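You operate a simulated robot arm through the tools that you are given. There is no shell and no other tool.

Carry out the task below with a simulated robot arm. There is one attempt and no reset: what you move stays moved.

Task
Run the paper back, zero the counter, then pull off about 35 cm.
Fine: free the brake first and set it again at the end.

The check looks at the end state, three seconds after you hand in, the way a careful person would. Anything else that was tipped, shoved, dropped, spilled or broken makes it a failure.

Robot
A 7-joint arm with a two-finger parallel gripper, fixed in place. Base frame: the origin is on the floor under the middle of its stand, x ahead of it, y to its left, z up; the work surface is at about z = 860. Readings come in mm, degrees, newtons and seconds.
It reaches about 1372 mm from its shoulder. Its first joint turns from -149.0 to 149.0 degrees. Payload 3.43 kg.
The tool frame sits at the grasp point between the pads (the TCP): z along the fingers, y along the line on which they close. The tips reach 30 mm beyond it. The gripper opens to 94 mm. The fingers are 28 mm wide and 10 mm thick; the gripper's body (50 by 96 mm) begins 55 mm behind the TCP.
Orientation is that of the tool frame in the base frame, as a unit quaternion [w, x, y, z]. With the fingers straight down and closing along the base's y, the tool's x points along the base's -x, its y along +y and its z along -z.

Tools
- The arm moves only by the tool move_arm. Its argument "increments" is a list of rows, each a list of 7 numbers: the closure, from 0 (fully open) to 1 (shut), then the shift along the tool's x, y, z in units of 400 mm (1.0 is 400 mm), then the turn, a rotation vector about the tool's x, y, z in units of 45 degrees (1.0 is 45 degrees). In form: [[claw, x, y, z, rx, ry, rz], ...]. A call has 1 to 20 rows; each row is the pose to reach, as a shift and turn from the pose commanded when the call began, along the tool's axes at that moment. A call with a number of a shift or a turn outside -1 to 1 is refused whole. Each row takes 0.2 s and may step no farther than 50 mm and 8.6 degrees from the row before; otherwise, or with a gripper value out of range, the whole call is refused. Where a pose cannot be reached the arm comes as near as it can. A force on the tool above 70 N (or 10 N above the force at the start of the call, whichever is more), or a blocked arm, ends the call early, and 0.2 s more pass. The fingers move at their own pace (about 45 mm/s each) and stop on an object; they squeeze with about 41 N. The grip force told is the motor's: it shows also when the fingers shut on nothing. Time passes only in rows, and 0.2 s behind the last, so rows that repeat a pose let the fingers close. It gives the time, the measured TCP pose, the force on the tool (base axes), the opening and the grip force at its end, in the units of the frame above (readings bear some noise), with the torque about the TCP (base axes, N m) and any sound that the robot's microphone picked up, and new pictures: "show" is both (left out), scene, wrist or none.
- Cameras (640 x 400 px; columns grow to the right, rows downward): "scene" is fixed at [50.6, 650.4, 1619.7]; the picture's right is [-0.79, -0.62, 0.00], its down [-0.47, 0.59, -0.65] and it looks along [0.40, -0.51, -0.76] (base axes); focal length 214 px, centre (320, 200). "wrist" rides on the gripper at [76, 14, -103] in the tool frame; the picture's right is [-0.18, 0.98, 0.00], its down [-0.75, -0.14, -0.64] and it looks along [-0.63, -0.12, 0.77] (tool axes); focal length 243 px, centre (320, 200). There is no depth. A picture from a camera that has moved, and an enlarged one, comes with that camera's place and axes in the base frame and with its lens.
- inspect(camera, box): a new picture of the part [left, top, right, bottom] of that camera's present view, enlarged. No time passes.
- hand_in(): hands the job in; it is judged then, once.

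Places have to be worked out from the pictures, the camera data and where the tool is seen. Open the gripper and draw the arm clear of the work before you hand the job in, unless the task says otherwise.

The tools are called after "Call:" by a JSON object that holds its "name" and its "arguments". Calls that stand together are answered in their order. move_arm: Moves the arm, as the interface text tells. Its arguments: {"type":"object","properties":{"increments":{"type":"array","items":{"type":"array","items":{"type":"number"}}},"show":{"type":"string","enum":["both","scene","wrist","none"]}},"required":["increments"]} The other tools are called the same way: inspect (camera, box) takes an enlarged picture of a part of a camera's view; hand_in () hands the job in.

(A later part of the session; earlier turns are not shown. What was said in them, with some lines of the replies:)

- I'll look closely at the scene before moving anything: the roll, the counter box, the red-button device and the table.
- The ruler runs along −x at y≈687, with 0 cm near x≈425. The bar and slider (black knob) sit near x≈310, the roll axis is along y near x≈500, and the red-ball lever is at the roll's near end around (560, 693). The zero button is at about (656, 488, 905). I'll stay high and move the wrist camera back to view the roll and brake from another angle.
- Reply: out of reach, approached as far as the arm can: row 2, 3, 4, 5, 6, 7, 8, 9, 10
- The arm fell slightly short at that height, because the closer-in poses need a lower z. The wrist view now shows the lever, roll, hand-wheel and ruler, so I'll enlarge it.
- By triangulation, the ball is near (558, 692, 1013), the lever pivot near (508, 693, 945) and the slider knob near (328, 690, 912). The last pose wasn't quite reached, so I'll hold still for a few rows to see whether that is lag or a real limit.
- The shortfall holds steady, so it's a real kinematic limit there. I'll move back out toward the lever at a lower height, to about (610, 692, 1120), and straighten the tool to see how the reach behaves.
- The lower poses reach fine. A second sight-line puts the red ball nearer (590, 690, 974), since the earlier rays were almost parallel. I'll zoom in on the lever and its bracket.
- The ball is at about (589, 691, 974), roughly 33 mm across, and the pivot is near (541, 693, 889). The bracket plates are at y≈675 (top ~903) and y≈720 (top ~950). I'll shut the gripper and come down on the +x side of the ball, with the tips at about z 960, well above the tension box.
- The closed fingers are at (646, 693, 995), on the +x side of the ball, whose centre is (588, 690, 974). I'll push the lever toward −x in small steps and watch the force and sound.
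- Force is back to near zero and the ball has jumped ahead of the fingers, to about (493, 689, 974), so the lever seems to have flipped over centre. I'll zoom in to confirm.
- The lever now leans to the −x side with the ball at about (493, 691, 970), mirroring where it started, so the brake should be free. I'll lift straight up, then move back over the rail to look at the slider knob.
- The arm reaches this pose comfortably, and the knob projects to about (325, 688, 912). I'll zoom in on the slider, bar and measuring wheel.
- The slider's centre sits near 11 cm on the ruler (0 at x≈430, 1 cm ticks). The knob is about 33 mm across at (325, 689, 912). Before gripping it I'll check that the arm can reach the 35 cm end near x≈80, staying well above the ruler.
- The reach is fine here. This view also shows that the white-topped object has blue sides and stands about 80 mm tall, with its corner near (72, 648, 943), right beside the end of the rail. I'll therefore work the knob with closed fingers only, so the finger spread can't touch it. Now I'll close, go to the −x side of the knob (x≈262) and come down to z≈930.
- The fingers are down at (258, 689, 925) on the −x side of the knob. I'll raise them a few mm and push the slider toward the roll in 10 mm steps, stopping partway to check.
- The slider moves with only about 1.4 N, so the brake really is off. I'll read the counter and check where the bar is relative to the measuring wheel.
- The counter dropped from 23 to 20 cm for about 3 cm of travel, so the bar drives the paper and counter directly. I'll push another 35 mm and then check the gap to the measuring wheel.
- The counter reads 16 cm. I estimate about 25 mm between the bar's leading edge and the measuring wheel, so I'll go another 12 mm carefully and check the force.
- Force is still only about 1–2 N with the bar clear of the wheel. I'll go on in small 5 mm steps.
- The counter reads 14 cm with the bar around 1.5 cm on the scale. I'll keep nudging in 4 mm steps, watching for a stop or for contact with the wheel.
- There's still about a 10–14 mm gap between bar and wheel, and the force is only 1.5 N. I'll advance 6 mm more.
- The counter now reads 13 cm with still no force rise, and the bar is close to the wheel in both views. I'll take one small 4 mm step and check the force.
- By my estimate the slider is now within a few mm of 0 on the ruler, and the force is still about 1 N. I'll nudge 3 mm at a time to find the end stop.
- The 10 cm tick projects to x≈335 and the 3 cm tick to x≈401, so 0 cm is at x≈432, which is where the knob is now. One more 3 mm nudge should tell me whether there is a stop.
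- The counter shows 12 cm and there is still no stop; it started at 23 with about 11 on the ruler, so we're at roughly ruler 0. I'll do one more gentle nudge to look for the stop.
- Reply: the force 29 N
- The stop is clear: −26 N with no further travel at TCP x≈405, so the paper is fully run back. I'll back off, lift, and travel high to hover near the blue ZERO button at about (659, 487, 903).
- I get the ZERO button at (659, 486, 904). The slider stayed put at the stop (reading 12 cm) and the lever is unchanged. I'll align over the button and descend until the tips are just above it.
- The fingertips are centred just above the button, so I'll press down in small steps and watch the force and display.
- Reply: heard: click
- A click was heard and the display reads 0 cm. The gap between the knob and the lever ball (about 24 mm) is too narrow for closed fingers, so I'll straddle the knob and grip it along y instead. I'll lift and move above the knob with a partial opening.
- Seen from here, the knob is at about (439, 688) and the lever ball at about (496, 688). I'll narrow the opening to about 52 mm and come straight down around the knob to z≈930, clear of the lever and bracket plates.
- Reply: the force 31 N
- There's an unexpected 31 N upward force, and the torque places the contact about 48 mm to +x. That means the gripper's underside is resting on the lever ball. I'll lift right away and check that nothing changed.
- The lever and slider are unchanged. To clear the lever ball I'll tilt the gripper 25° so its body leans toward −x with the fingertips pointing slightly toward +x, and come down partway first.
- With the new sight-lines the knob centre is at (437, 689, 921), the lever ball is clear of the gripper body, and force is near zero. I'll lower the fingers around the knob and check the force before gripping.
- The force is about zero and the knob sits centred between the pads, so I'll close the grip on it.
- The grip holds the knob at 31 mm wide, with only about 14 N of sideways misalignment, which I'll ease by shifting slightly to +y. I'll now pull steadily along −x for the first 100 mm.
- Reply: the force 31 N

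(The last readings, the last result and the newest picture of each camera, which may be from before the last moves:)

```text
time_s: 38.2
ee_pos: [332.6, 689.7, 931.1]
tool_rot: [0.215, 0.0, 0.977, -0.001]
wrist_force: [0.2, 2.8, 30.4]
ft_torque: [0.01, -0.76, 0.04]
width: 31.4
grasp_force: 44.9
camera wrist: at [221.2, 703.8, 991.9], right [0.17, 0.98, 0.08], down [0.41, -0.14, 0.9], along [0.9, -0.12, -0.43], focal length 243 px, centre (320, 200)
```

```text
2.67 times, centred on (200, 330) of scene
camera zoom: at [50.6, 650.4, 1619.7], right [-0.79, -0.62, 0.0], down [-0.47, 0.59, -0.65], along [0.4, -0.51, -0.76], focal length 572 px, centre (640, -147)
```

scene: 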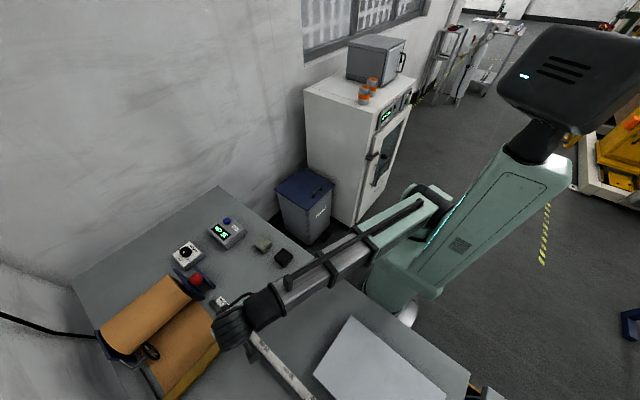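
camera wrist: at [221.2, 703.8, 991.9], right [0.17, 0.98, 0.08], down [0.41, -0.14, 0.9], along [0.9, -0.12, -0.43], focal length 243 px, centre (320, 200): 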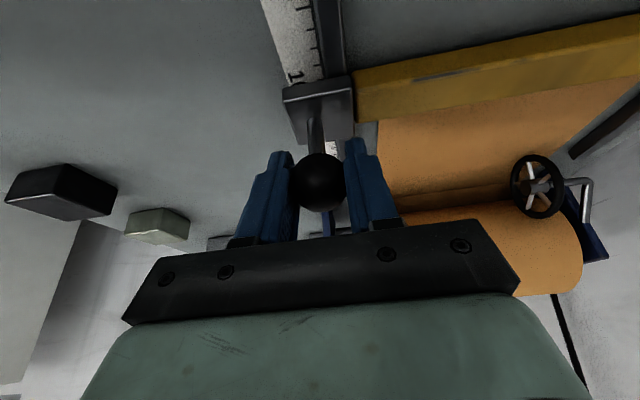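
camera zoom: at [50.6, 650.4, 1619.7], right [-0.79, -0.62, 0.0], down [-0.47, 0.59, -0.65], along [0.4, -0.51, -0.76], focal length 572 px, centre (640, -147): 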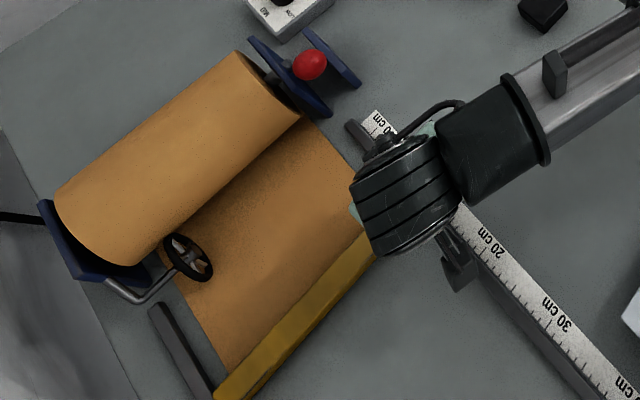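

The counter reads 10 cm for 100 mm pulled. The 30 N vertical load comes from my path drifting slightly low, so I'll correct it upward and use the exact 25° direction while pulling another 120 mm.

Call:
{"name": "move_arm", "arguments": {"increments": [[1, 0.0, 0, -0.0015, 0, 0, 0], [1, 0.0334, 0, -0.0174, 0, 0, 0], [1, 0.0674, 0, -0.0332, 0, 0, 0], [1, 0.1014, 0, -0.0491, 0, 0, 0], [1, 0.1354, 0, -0.0649, 0, 0, 0], [1, 0.1694, 0, -0.0808, 0, 0, 0], [1, 0.2033, 0, -0.0966, 0, 0, 0], [1, 0.2373, 0, -0.1124, 0, 0, 0], [1, 0.2713, 0, -0.1282, 0, 0, 0], [1, 0.2713, 0, -0.1282, 0, 0, 0]]}}

Call:
{"name": "inspect", "arguments": {"camera": "scene", "box": [180, 200, 270, 260]}}

```text
time_s: 40.4
ee_pos: [211.5, 689.3, 931.1]
tool_rot: [0.214, -0.001, 0.977, -0.002]
wrist_force: [0.2, 3.3, -18.6]
ft_torque: [-0.03, -1.17, -0.11]
width: 31.6
grasp_force: 44.9
camera wrist: at [99.2, 703.8, 992.0], right [0.17, 0.98, 0.07], down [0.41, -0.14, 0.9], along [0.89, -0.12, -0.43], focal length 243 px, centre (320, 200)
```

scene: 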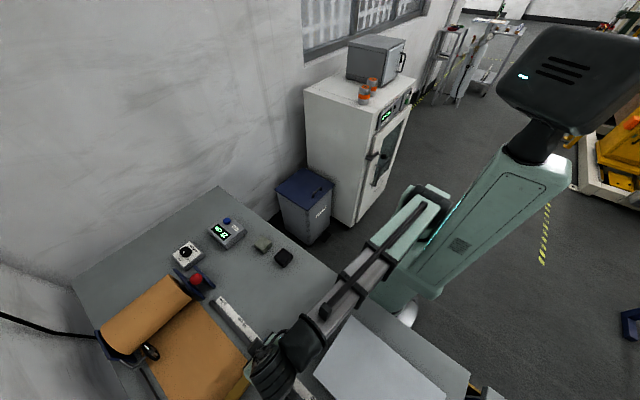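
wrist: 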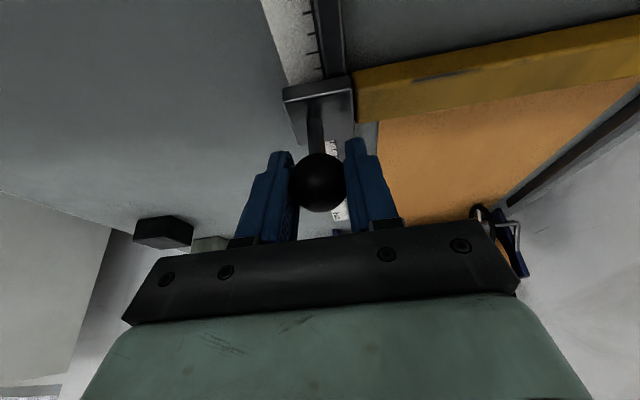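

```text
6.67 times, centred on (225, 230) of scene
camera zoom: at [50.6, 650.4, 1619.7], right [-0.79, -0.62, 0.0], down [-0.47, 0.59, -0.65], along [0.4, -0.51, -0.76], focal length 1430 px, centre (953, 0)
```

zoom: 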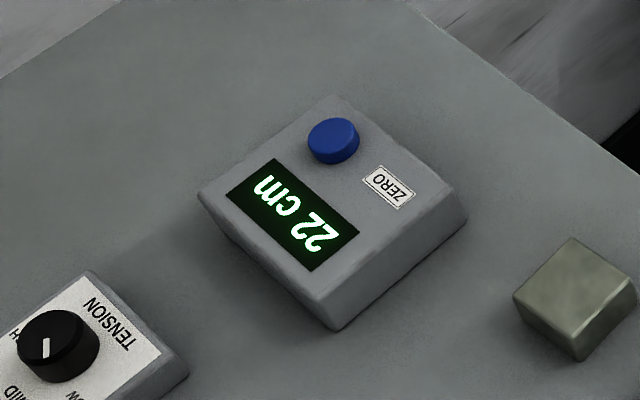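

The counter reads 22 cm and tracks well. I'll pull another 110 mm with a tiny downward correction, then check reach, counter and clearance to the white-topped box.

Call:
{"name": "move_arm", "arguments": {"increments": [[1, 0.0003, 0, 0.0006, 0, 0, 0], [1, 0.0343, 0, -0.0152, 0, 0, 0], [1, 0.0683, 0, -0.0311, 0, 0, 0], [1, 0.1022, 0, -0.0469, 0, 0, 0], [1, 0.1362, 0, -0.0628, 0, 0, 0], [1, 0.1702, 0, -0.0786, 0, 0, 0], [1, 0.2042, 0, -0.0945, 0, 0, 0], [1, 0.2382, 0, -0.1103, 0, 0, 0], [1, 0.2495, 0, -0.1156, 0, 0, 0], [1, 0.2495, 0, -0.1156, 0, 0, 0]]}}

Call:
{"name": "inspect", "arguments": {"camera": "scene", "box": [180, 200, 270, 260]}}

Call:
{"name": "inspect", "arguments": {"camera": "wrist", "box": [180, 0, 480, 240]}}

```text
time_s: 42.6
ee_pos: [103.4, 690.1, 930.7]
tool_rot: [0.215, -0.001, 0.977, -0.002]
wrist_force: [-0.7, -12.3, -28.9]
ft_torque: [-0.05, 0.64, -0.01]
width: 31.3
grasp_force: 45.4
camera wrist: at [-9.0, 704.0, 992.1], right [0.17, 0.98, 0.07], down [0.41, -0.14, 0.9], along [0.89, -0.12, -0.43], focal length 243 px, centre (320, 200)
```

scene: 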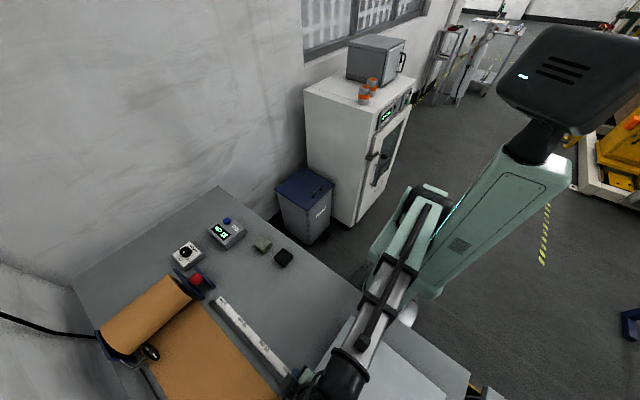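
wrist: 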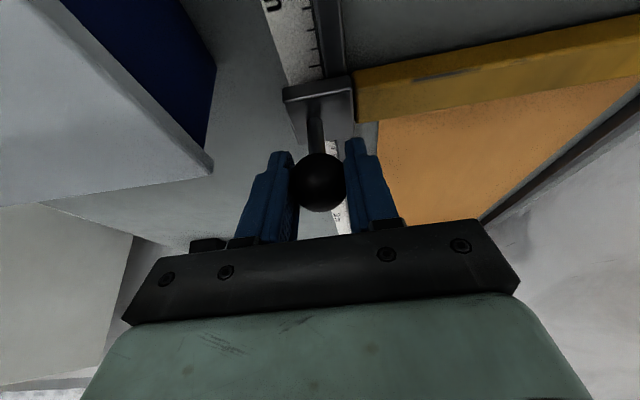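

```text
6.67 times, centred on (225, 230) of scene
camera zoom: at [50.6, 650.4, 1619.7], right [-0.79, -0.62, 0.0], down [-0.47, 0.59, -0.65], along [0.4, -0.51, -0.76], focal length 1430 px, centre (953, 0)
```

zoom: 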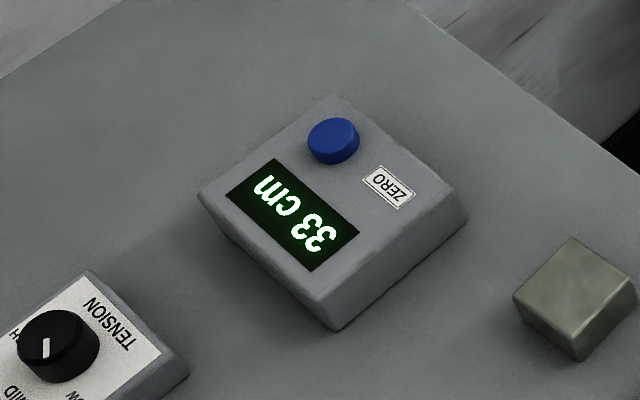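

```text
1.67 times, centred on (330, 120) of wrist
camera zoom: at [-9.0, 704.0, 992.1], right [0.17, 0.98, 0.07], down [0.41, -0.14, 0.9], along [0.89, -0.12, -0.43], focal length 404 px, centre (303, 333)
```

zoom: 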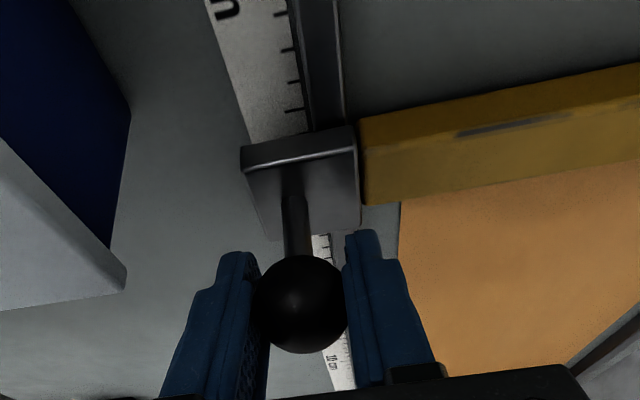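

The counter shows 33 cm, and the box corner at about (67, 650, 940) is still roughly 13 mm clear of the closed finger. I'll pull the last 20 mm slowly.

Call:
{"name": "move_arm", "arguments": {"increments": [[1, 0.0117, -0.0003, -0.0046, 0, 0, 0], [1, 0.023, -0.0005, -0.0099, 0, 0, 0], [1, 0.0343, -0.0005, -0.0152, 0, 0, 0], [1, 0.0456, -0.0005, -0.0204, 0, 0, 0], [1, 0.0456, -0.0005, -0.0204, 0, 0, 0]]}}

Call:
{"name": "inspect", "arguments": {"camera": "scene", "box": [180, 200, 270, 260]}}

Call:
{"name": "inspect", "arguments": {"camera": "wrist", "box": [180, 0, 480, 240]}}

```text
time_s: 43.8
ee_pos: [83.2, 691.5, 931.0]
tool_rot: [0.215, -0.001, 0.977, -0.001]
wrist_force: [1.0, -10.0, -27.6]
ft_torque: [0.13, -1.01, 0.01]
width: 31.5
grasp_force: 44.5
camera wrist: at [-29.9, 703.9, 992.1], right [0.17, 0.98, 0.07], down [0.41, -0.14, 0.9], along [0.89, -0.12, -0.43], focal length 243 px, centre (320, 200)
```

scene: 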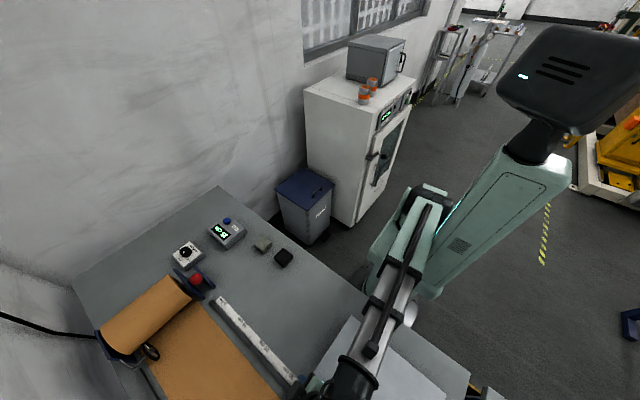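
wrist: 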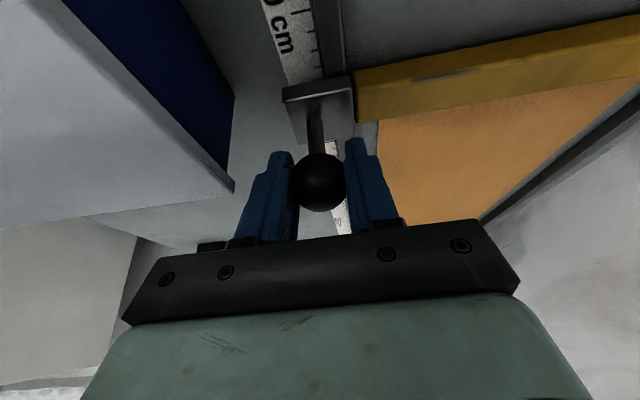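

```text
6.67 times, centred on (225, 230) of scene
camera zoom: at [50.6, 650.4, 1619.7], right [-0.79, -0.62, 0.0], down [-0.47, 0.59, -0.65], along [0.4, -0.51, -0.76], focal length 1430 px, centre (953, 0)
```

zoom: 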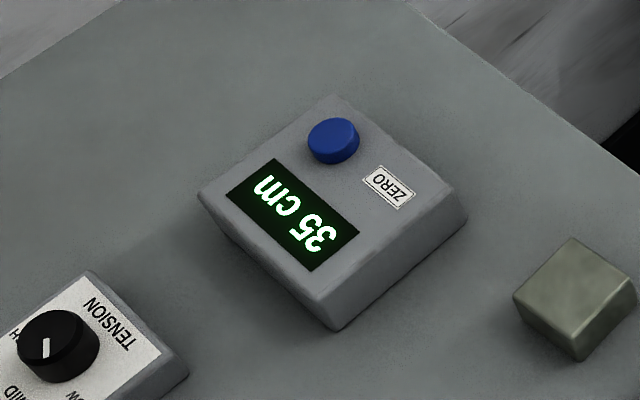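

```text
1.67 times, centred on (330, 120) of wrist
camera zoom: at [-29.9, 703.9, 992.1], right [0.17, 0.98, 0.07], down [0.41, -0.14, 0.9], along [0.89, -0.12, -0.43], focal length 404 px, centre (303, 333)
```

zoom: 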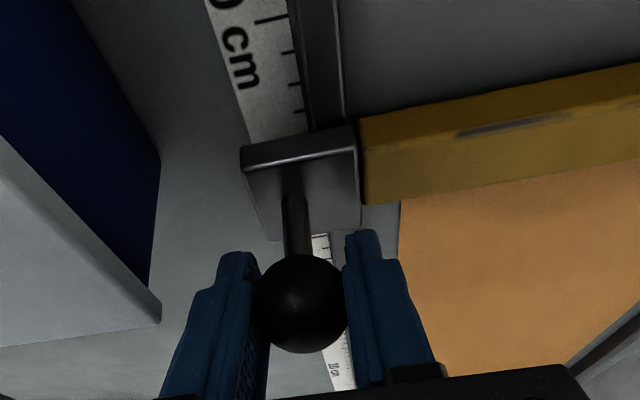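

The counter reads 35 cm. I'll open only to about 42 mm, staying clear of the box at y≈645–650, then rise straight up.

Call:
{"name": "move_arm", "arguments": {"increments": [[0.8, 0, 0, 0, 0, 0, 0], [0.55, 0, 0, 0, 0, 0, 0], [0.55, 0, 0, 0, 0, 0, 0], [0.55, 0, 0, 0, 0, 0, 0]]}}

Call:
{"name": "inspect", "arguments": {"camera": "scene", "box": [180, 200, 270, 260]}}

```text
time_s: 44.8
ee_pos: [81.0, 691.1, 931.9]
tool_rot: [0.216, 0.0, 0.976, 0.0]
wrist_force: [0.0, 0.2, 1.6]
ft_torque: [0.0, 0.01, 0.02]
width: 42.2
grasp_force: 0.0
camera wrist: at [-29.8, 704.0, 992.8], right [0.17, 0.98, 0.08], down [0.41, -0.14, 0.9], along [0.89, -0.12, -0.43], focal length 243 px, centre (320, 200)
```

scene: 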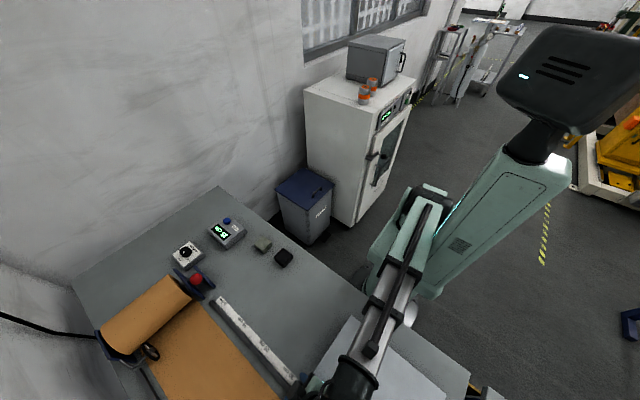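
wrist: 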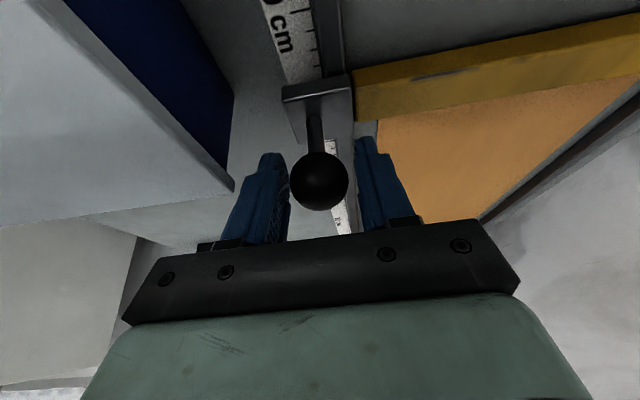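

```text
6.67 times, centred on (225, 230) of scene
camera zoom: at [50.6, 650.4, 1619.7], right [-0.79, -0.62, 0.0], down [-0.47, 0.59, -0.65], along [0.4, -0.51, -0.76], focal length 1430 px, centre (953, 0)
```

zoom: 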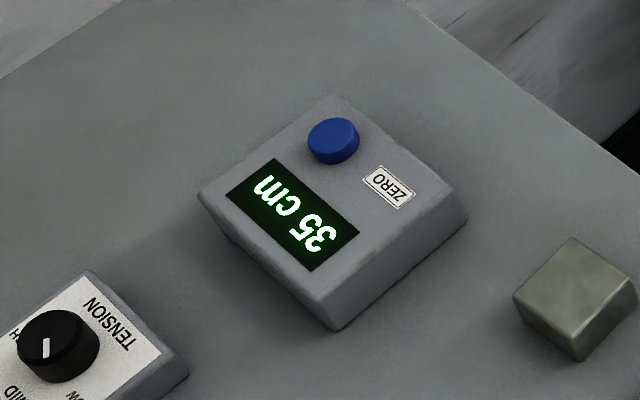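

The paper held at 35 cm after release, with zero force. I'll centre slightly on the knob and rise straight up about 110 mm.

Call:
{"name": "move_arm", "arguments": {"increments": [[0.55, -0.005, -0.004, -0.011, 0, 0, 0], [0.55, -0.021, -0.004, -0.0453, 0, 0, 0], [0.55, -0.0423, -0.004, -0.0906, 0, 0, 0], [0.55, -0.074, -0.004, -0.159, 0, 0, 0], [0.55, -0.1162, -0.004, -0.2492, 0, 0, 0], [0.55, -0.1162, -0.004, -0.2492, 0, 0, 0]]}}

Call:
{"name": "inspect", "arguments": {"camera": "scene", "box": [180, 200, 270, 260]}}

```text
time_s: 46.2
ee_pos: [85.1, 688.6, 1043.7]
tool_rot: [0.214, -0.001, 0.977, -0.001]
wrist_force: [0.2, -0.1, 0.2]
ft_torque: [0.02, 0.0, 0.0]
width: 42.3
grasp_force: 0.2
camera wrist: at [-27.4, 702.4, 1104.2], right [0.17, 0.98, 0.07], down [0.41, -0.14, 0.9], along [0.89, -0.12, -0.43], focal length 243 px, centre (320, 200)
```

scene: 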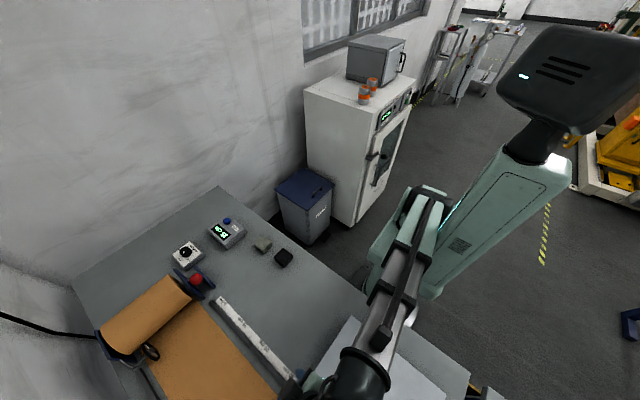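
wrist: 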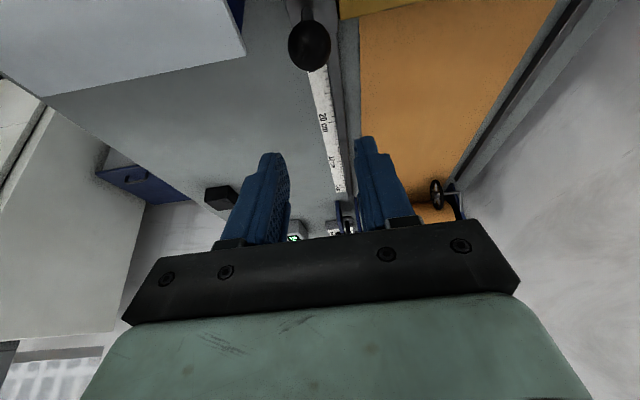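

```text
6.67 times, centred on (225, 230) of scene
camera zoom: at [50.6, 650.4, 1619.7], right [-0.79, -0.62, 0.0], down [-0.47, 0.59, -0.65], along [0.4, -0.51, -0.76], focal length 1430 px, centre (953, 0)
```

zoom: 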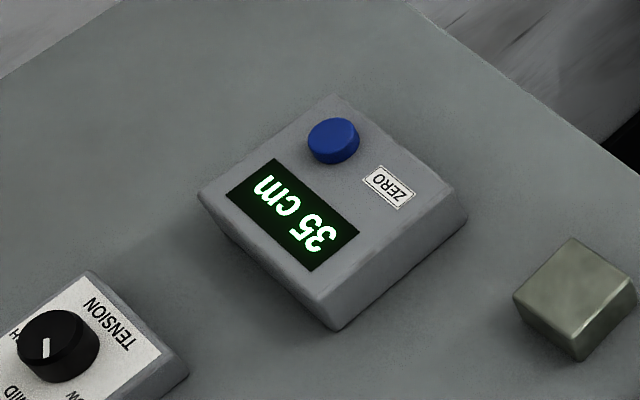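

The knob is clear and the display still shows 35 cm. I'll straighten the tool, close the fingers and travel to the −x side of the brake lever at height.

Call:
{"name": "move_arm", "arguments": {"increments": [[0.55, -0.067, 0, 0.03126, 0, 0.05, 0], [0.7, -0.134, 0, 0.0625, 0, 0.1, 0], [1, -0.201, 0, 0.0938, 0, 0.15, 0], [1, -0.268, 0, 0.125, 0, 0.2, 0], [1, -0.335, 0, 0.1563, 0, 0.25, 0], [1, -0.402, 0, 0.1876, 0, 0.3, 0], [1, -0.469, 0, 0.2188, 0, 0.35, 0], [1, -0.536, 0, 0.25, 0, 0.4, 0], [1, -0.603, 0, 0.2813, 0, 0.45, 0], [1, -0.67, 0, 0.3126, 0, 0.5, 0], [1, -0.737, 0, 0.3438, 0, 0.53, 0], [1, -0.8043, 0, 0.3751, 0, 0.5556, 0], [1, -0.8043, 0, 0.3751, 0, 0.5556, 0]]}}

Call:
{"name": "inspect", "arguments": {"camera": "wrist", "box": [220, 40, 460, 240]}}

Call:
{"name": "inspect", "arguments": {"camera": "scene", "box": [150, 230, 350, 400]}}

```text
time_s: 49.0
ee_pos: [437.1, 688.9, 1040.8]
tool_rot: [-0.002, 0.0, 1.0, -0.001]
wrist_force: [-0.4, 0.5, 0.2]
ft_torque: [-0.01, 0.02, 0.01]
width: 0.0
grasp_force: 33.0
camera wrist: at [361.6, 703.7, 1143.2], right [0.18, 0.98, 0.0], down [0.76, -0.14, 0.64], along [0.63, -0.12, -0.77], focal length 243 px, centre (320, 200)
```

scene: 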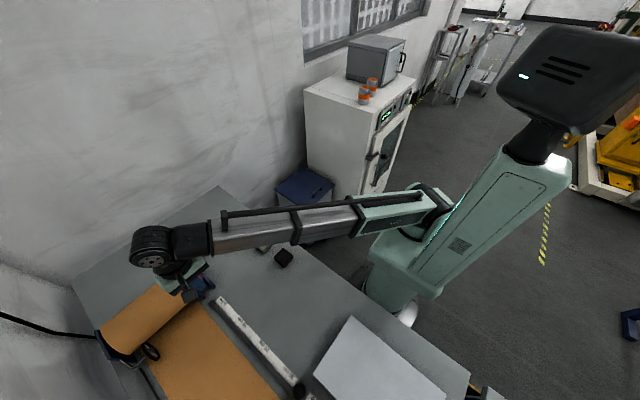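
wrist: 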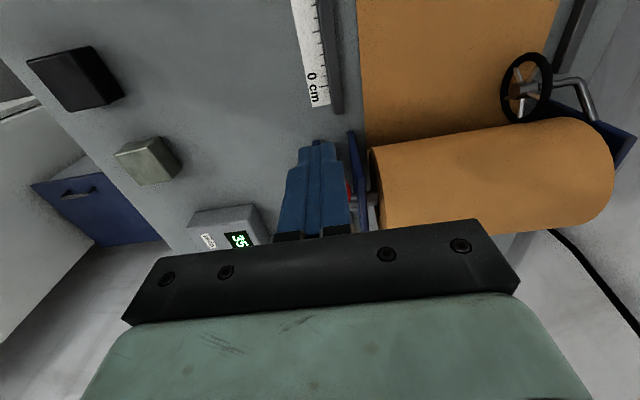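

```text
2.00 times, centred on (340, 140) of wrist
camera zoom: at [361.6, 703.7, 1143.2], right [0.18, 0.98, 0.0], down [0.76, -0.14, 0.64], along [0.63, -0.12, -0.77], focal length 485 px, centre (280, 320)
```

zoom: 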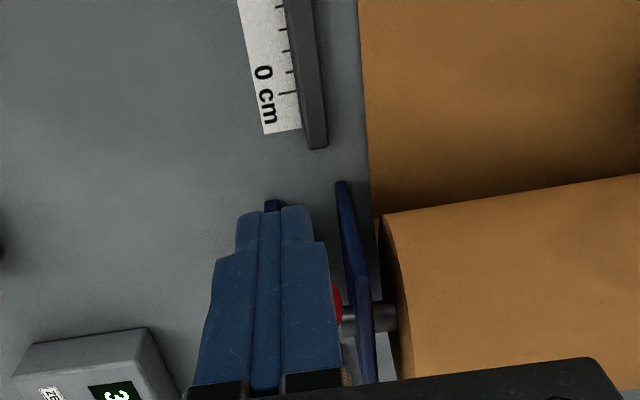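

```text
2.35 times, centred on (250, 315) of scene
camera zoom: at [50.6, 650.4, 1619.7], right [-0.79, -0.62, 0.0], down [-0.47, 0.59, -0.65], along [0.4, -0.51, -0.76], focal length 505 px, centre (485, -71)
```

zoom: 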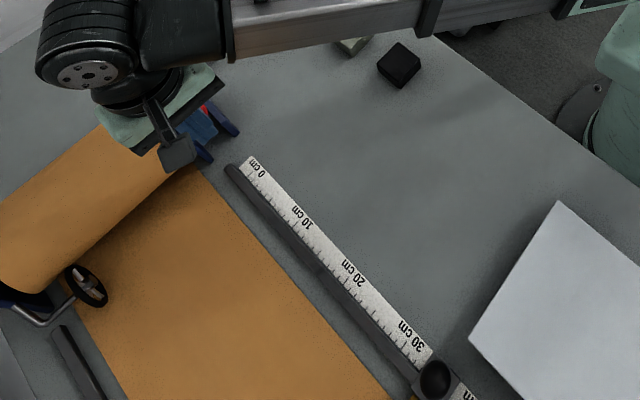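

I'm at (437, 689, 1041), just −x of the lever ball at x≈495. I'll lower until the tips are at about z 955 and push the lever back toward +x, over centre to its original side.

Call:
{"name": "move_arm", "arguments": {"increments": [[1, 0, 0.002, 0.05, 0, 0, 0], [1, 0, 0.002, 0.1, 0, 0, 0], [1, 0, 0.002, 0.138, 0, 0, 0], [1, 0, 0.002, 0.138, 0, 0, 0], [1, -0.03, 0.002, 0.138, 0, 0, 0], [1, -0.06, 0.002, 0.138, 0, 0, 0], [1, -0.09, 0.002, 0.138, 0, 0, 0], [1, -0.12, 0.002, 0.138, 0, 0, 0], [1, -0.15, 0.002, 0.138, 0, 0, 0], [1, -0.18, 0.002, 0.138, 0, 0, 0], [1, -0.205, 0.002, 0.138, 0, 0, 0]]}}

Call:
{"name": "inspect", "arguments": {"camera": "scene", "box": [130, 210, 270, 340]}}

```text
time_s: 51.4
ee_pos: [520.8, 689.4, 985.4]
tool_rot: [-0.001, 0.0, 1.0, -0.001]
wrist_force: [0.0, 0.5, 0.7]
ft_torque: [0.02, -0.03, -0.03]
width: 0.0
grasp_force: 32.5
camera wrist: at [445.4, 703.5, 1087.8], right [0.18, 0.98, 0.0], down [0.76, -0.14, 0.64], along [0.63, -0.12, -0.77], focal length 243 px, centre (320, 200)
```

scene: 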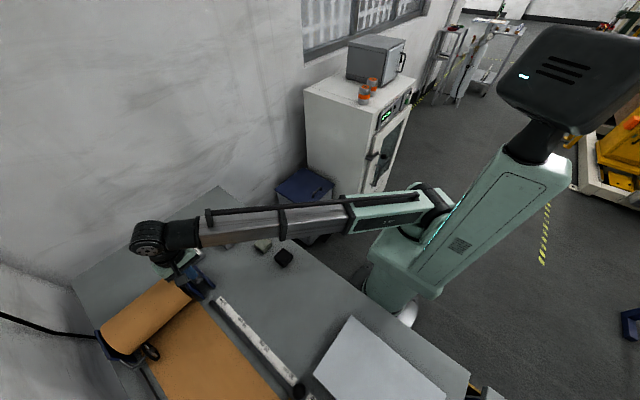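
wrist: 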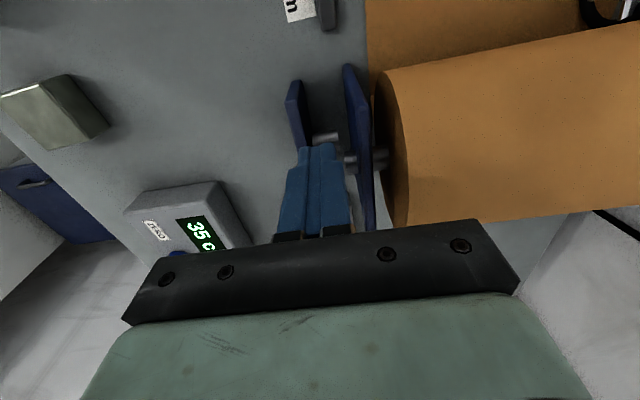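

```text
3.08 times, centred on (200, 275) of scene
camera zoom: at [50.6, 650.4, 1619.7], right [-0.79, -0.62, 0.0], down [-0.47, 0.59, -0.65], along [0.4, -0.51, -0.76], focal length 660 px, centre (689, -31)
```

zoom: 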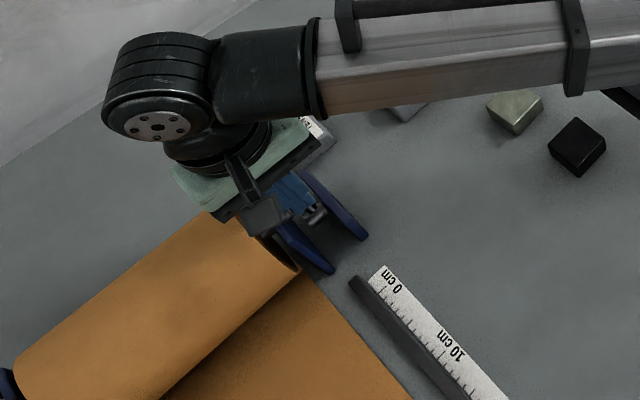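

The force dropped to zero, which suggests the lever went over centre. I'll lift straight up and draw back to see where it rests.

Call:
{"name": "move_arm", "arguments": {"increments": [[1, 0, 0, -0.08, 0, 0, 0], [1, 0, 0, -0.18, 0, 0, 0], [1, 0, 0, -0.28, 0, 0, 0], [1, 0.1, 0, -0.28, 0, 0, 0], [1, 0.2, -0.05, -0.28, 0, 0, 0], [1, 0.28, -0.15, -0.28, 0, 0, 0], [1, 0.3, -0.25, -0.28, 0, 0, 0], [1, 0.3, -0.35, -0.28, 0, 0, 0], [1, 0.3, -0.35, -0.28, 0, 0, 0]]}}

Call:
{"name": "inspect", "arguments": {"camera": "scene", "box": [150, 230, 270, 310]}}

Call:
{"name": "inspect", "arguments": {"camera": "wrist", "box": [300, 0, 640, 220]}}

Call:
{"name": "inspect", "arguments": {"camera": "scene", "box": [180, 200, 270, 260]}}

```text
refused: row 6 steps farther than a row can; nothing moved
```

```text
5.00 times, centred on (210, 270) of scene
camera zoom: at [50.6, 650.4, 1619.7], right [-0.79, -0.62, 0.0], down [-0.47, 0.59, -0.65], along [0.4, -0.51, -0.76], focal length 1072 px, centre (870, -150)
```

zoom: 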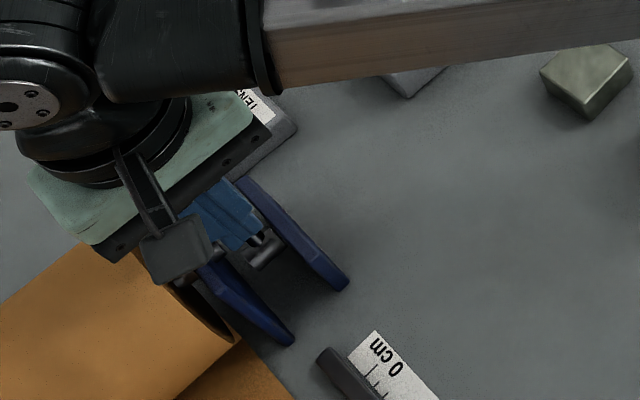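

```text
1.82 times, centred on (470, 110) of wrist
camera zoom: at [445.4, 703.5, 1087.8], right [0.18, 0.98, 0.0], down [0.76, -0.14, 0.64], along [0.63, -0.12, -0.77], focal length 441 px, centre (47, 364)
```

zoom: 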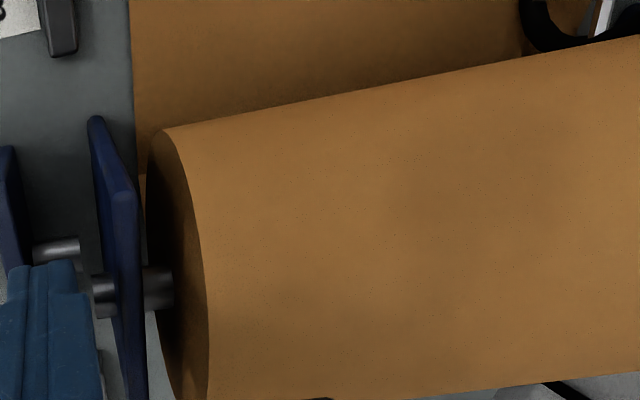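

```text
6.67 times, centred on (225, 230) of scene
camera zoom: at [50.6, 650.4, 1619.7], right [-0.79, -0.62, 0.0], down [-0.47, 0.59, -0.65], along [0.4, -0.51, -0.76], focal length 1430 px, centre (953, 0)
```

zoom: 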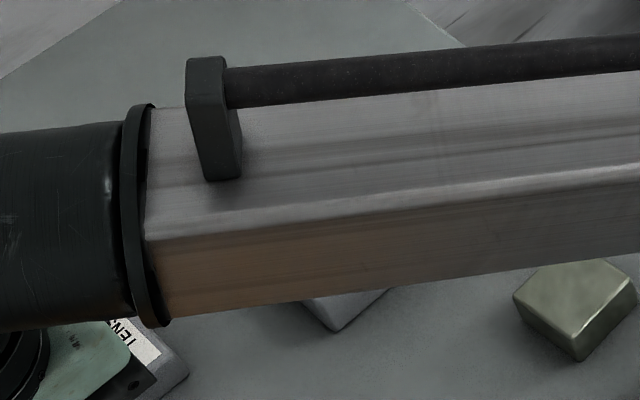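

That move was refused for one step being too long. I'll redo it with smaller steps: straight up, then back along −x.

Call:
{"name": "move_arm", "arguments": {"increments": [[1, 0, 0, -0.08, 0, 0, 0], [1, 0, 0, -0.18, 0, 0, 0], [1, 0, 0, -0.28, 0, 0, 0], [1, 0.1, 0, -0.28, 0, 0, 0], [1, 0.2, 0, -0.28, 0, 0, 0], [1, 0.3, 0, -0.28, 0, 0, 0], [1, 0.4, 0, -0.25, 0, 0, 0], [1, 0.5, 0, -0.2, 0, 0, 0], [1, 0.6, 0, -0.2, 0, 0, 0], [1, 0.6, 0, -0.2, 0, 0, 0]]}}

Call:
{"name": "inspect", "arguments": {"camera": "scene", "box": [150, 230, 270, 310]}}

Call:
{"name": "inspect", "arguments": {"camera": "scene", "box": [180, 200, 270, 260]}}

Call:
{"name": "inspect", "arguments": {"camera": "scene", "box": [80, 220, 340, 400]}}

```text
time_s: 53.6
ee_pos: [281.2, 691.3, 1064.5]
tool_rot: [-0.002, -0.001, 1.0, 0.0]
wrist_force: [-0.1, 0.4, 0.9]
ft_torque: [0.01, 0.0, -0.01]
width: 0.1
grasp_force: 33.1
camera wrist: at [206.0, 706.5, 1166.7], right [0.18, 0.98, 0.0], down [0.76, -0.14, 0.64], along [0.63, -0.12, -0.77], focal length 243 px, centre (320, 200)
```

scene: 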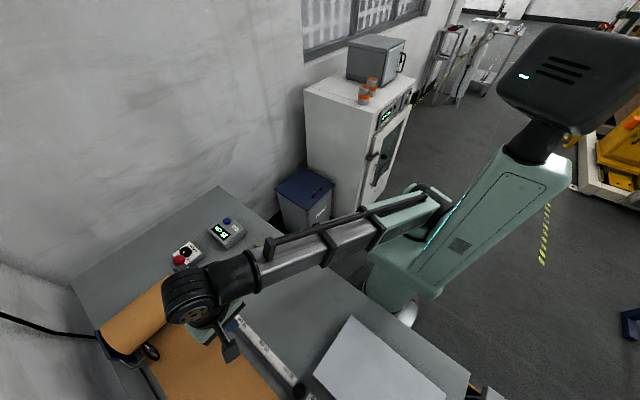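
wrist: 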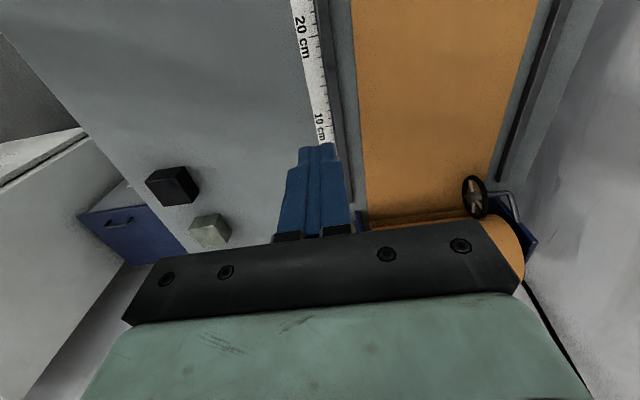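

```text
5.00 times, centred on (210, 270) of scene
camera zoom: at [50.6, 650.4, 1619.7], right [-0.79, -0.62, 0.0], down [-0.47, 0.59, -0.65], along [0.4, -0.51, -0.76], focal length 1072 px, centre (870, -150)
```

zoom: 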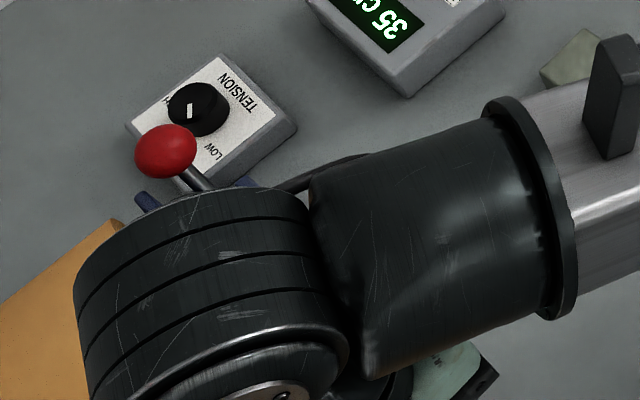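

```text
6.67 times, centred on (225, 230) of scene
camera zoom: at [50.6, 650.4, 1619.7], right [-0.79, -0.62, 0.0], down [-0.47, 0.59, -0.65], along [0.4, -0.51, -0.76], focal length 1430 px, centre (953, 0)
```

zoom: 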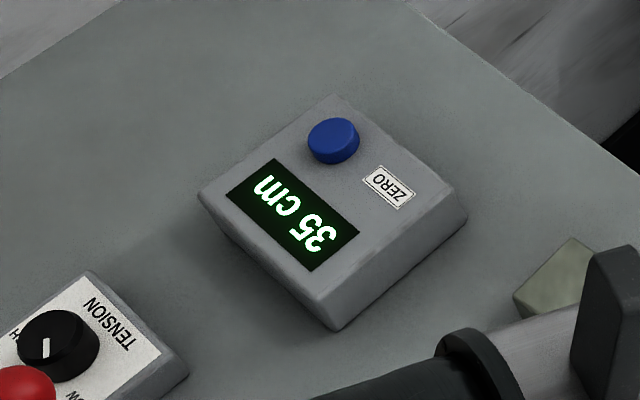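

```text
2.22 times, centred on (210, 310) of scene
camera zoom: at [50.6, 650.4, 1619.7], right [-0.79, -0.62, 0.0], down [-0.47, 0.59, -0.65], along [0.4, -0.51, -0.76], focal length 477 px, centre (564, -44)
```

zoom: 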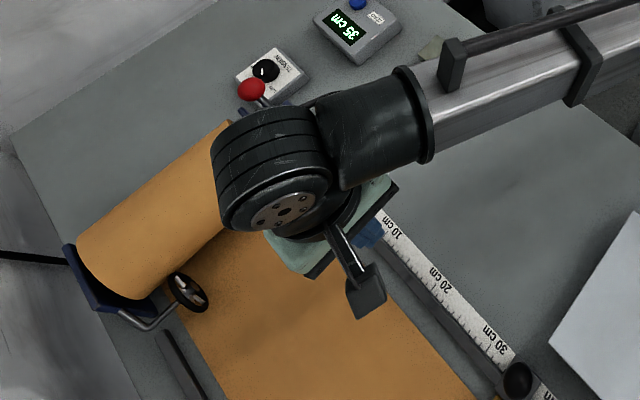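

The lever ball is back exactly where it started, so the brake is set. The counter still reads 35 cm, the tension dial is unchanged and the slider sits near 35 on the ruler. I'll draw the arm up and clear, opening the gripper.

Call:
{"name": "move_arm", "arguments": {"increments": [[1, 0, 0, -0.08, 0, 0, 0], [1, 0, 0, -0.16, 0, 0, 0], [1, -0.06, -0.025, -0.22, 0, 0, 0], [0.8, -0.14, -0.06, -0.25, 0, 0, 0], [0.5, -0.23, -0.095, -0.27, 0, 0, 0], [0, -0.33, -0.135, -0.29, 0, 0, 0], [0, -0.43, -0.18, -0.29, 0, 0, 0], [0, -0.53, -0.22, -0.29, 0, 0, 0], [0, -0.63, -0.26, -0.29, 0, 0, 0], [0, -0.72, -0.3, -0.29, 0, 0, 0], [0, -0.7975, -0.3275, -0.29, 0, 0, 0], [0, -0.7975, -0.3275, -0.29, 0, 0, 0]]}}

Call:
{"name": "inspect", "arguments": {"camera": "scene", "box": [80, 200, 340, 400]}}

Call:
{"name": "inspect", "arguments": {"camera": "scene", "box": [150, 210, 290, 310]}}

```text
time_s: 56.2
ee_pos: [601.0, 561.8, 1175.8]
tool_rot: [0.003, 0.0, 1.0, 0.003]
wrist_force: [0.5, -0.5, 0.4]
ft_torque: [-0.04, 0.0, 0.01]
width: 94.2
grasp_force: 0.1
out of reach, approached as far as the arm can: row 3, 4, 5, 6, 7, 8, 9, 10, 11, 12
camera wrist: at [524.3, 573.9, 1278.6], right [0.18, 0.98, 0.01], down [0.75, -0.15, 0.65], along [0.64, -0.11, -0.76], focal length 243 px, centre (320, 200)
```

scene: 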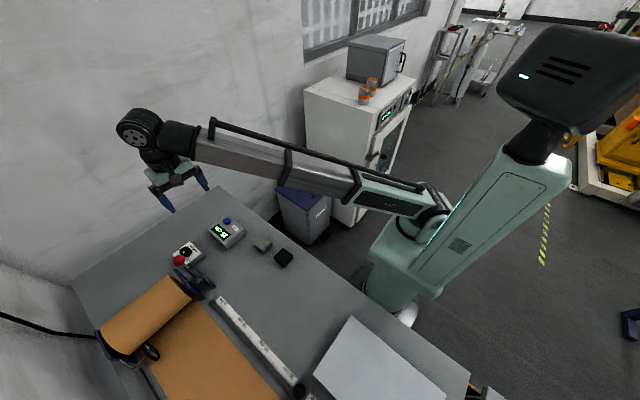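
wrist: 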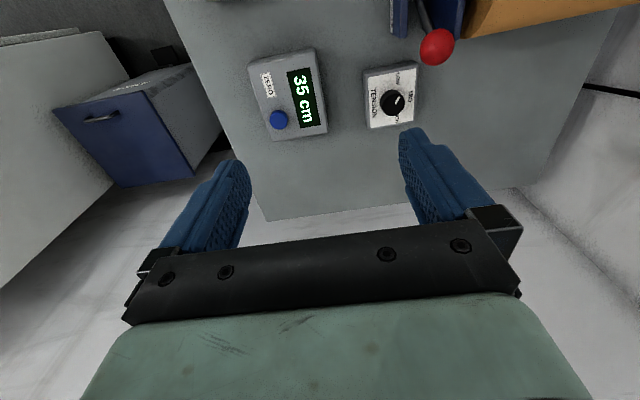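

```text
2.00 times, centred on (210, 300) of scene
camera zoom: at [50.6, 650.4, 1619.7], right [-0.79, -0.62, 0.0], down [-0.47, 0.59, -0.65], along [0.4, -0.51, -0.76], focal length 429 px, centre (540, 0)
```

zoom: 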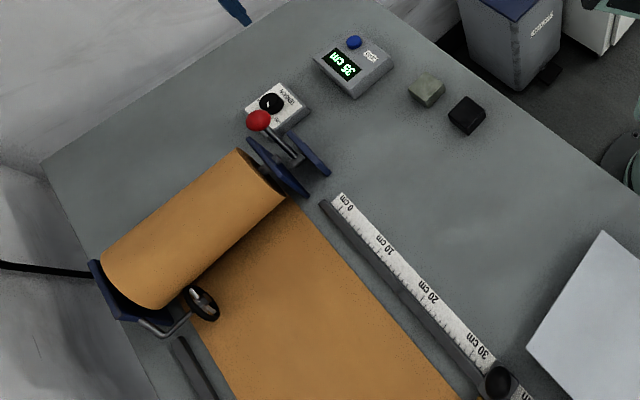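

```text
4.00 times, centred on (220, 260) of scene
camera zoom: at [50.6, 650.4, 1619.7], right [-0.79, -0.62, 0.0], down [-0.47, 0.59, -0.65], along [0.4, -0.51, -0.76], focal length 858 px, centre (720, -40)
```

zoom: 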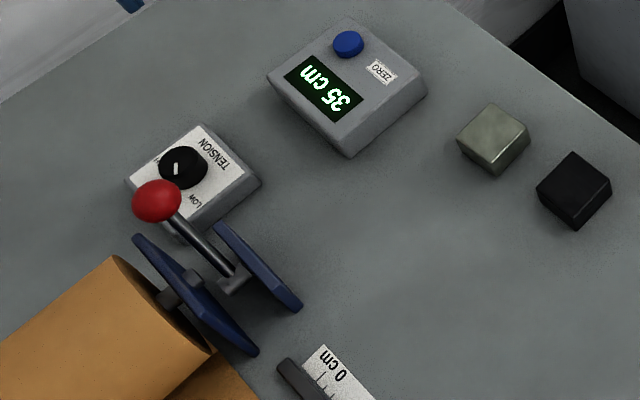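

The display reads 35 cm, the brake lever is back at its original set position, and the button, dial, blocks and box are untouched. The gripper is open and clear at (601, 562, 1176), so I'm handing in.

Call:
{"name": "hand_in", "arguments": {}}

```text
The job is handed in.
```

I ran the paper back to its end stop, zeroed the counter, and pulled off 35 cm. I freed the brake before starting and set it again at the end.

- **Result:** the counter reads 35 cm and held that reading after I let go of the slider knob. The slider sits near 35 on the ruler.
- **Brake:** the lever is back in the position it started in. I didn't push the paper to confirm that it's locked.
- **Contact:** on the way down to the slider knob, the gripper pressed on the brake lever's ball with about 31 N. I lifted off straight away and the lever hadn't moved.
- **Everything else:** the tension dial, the two small blocks and the white-topped box look unchanged. The gripper is open and the arm is clear of the table.
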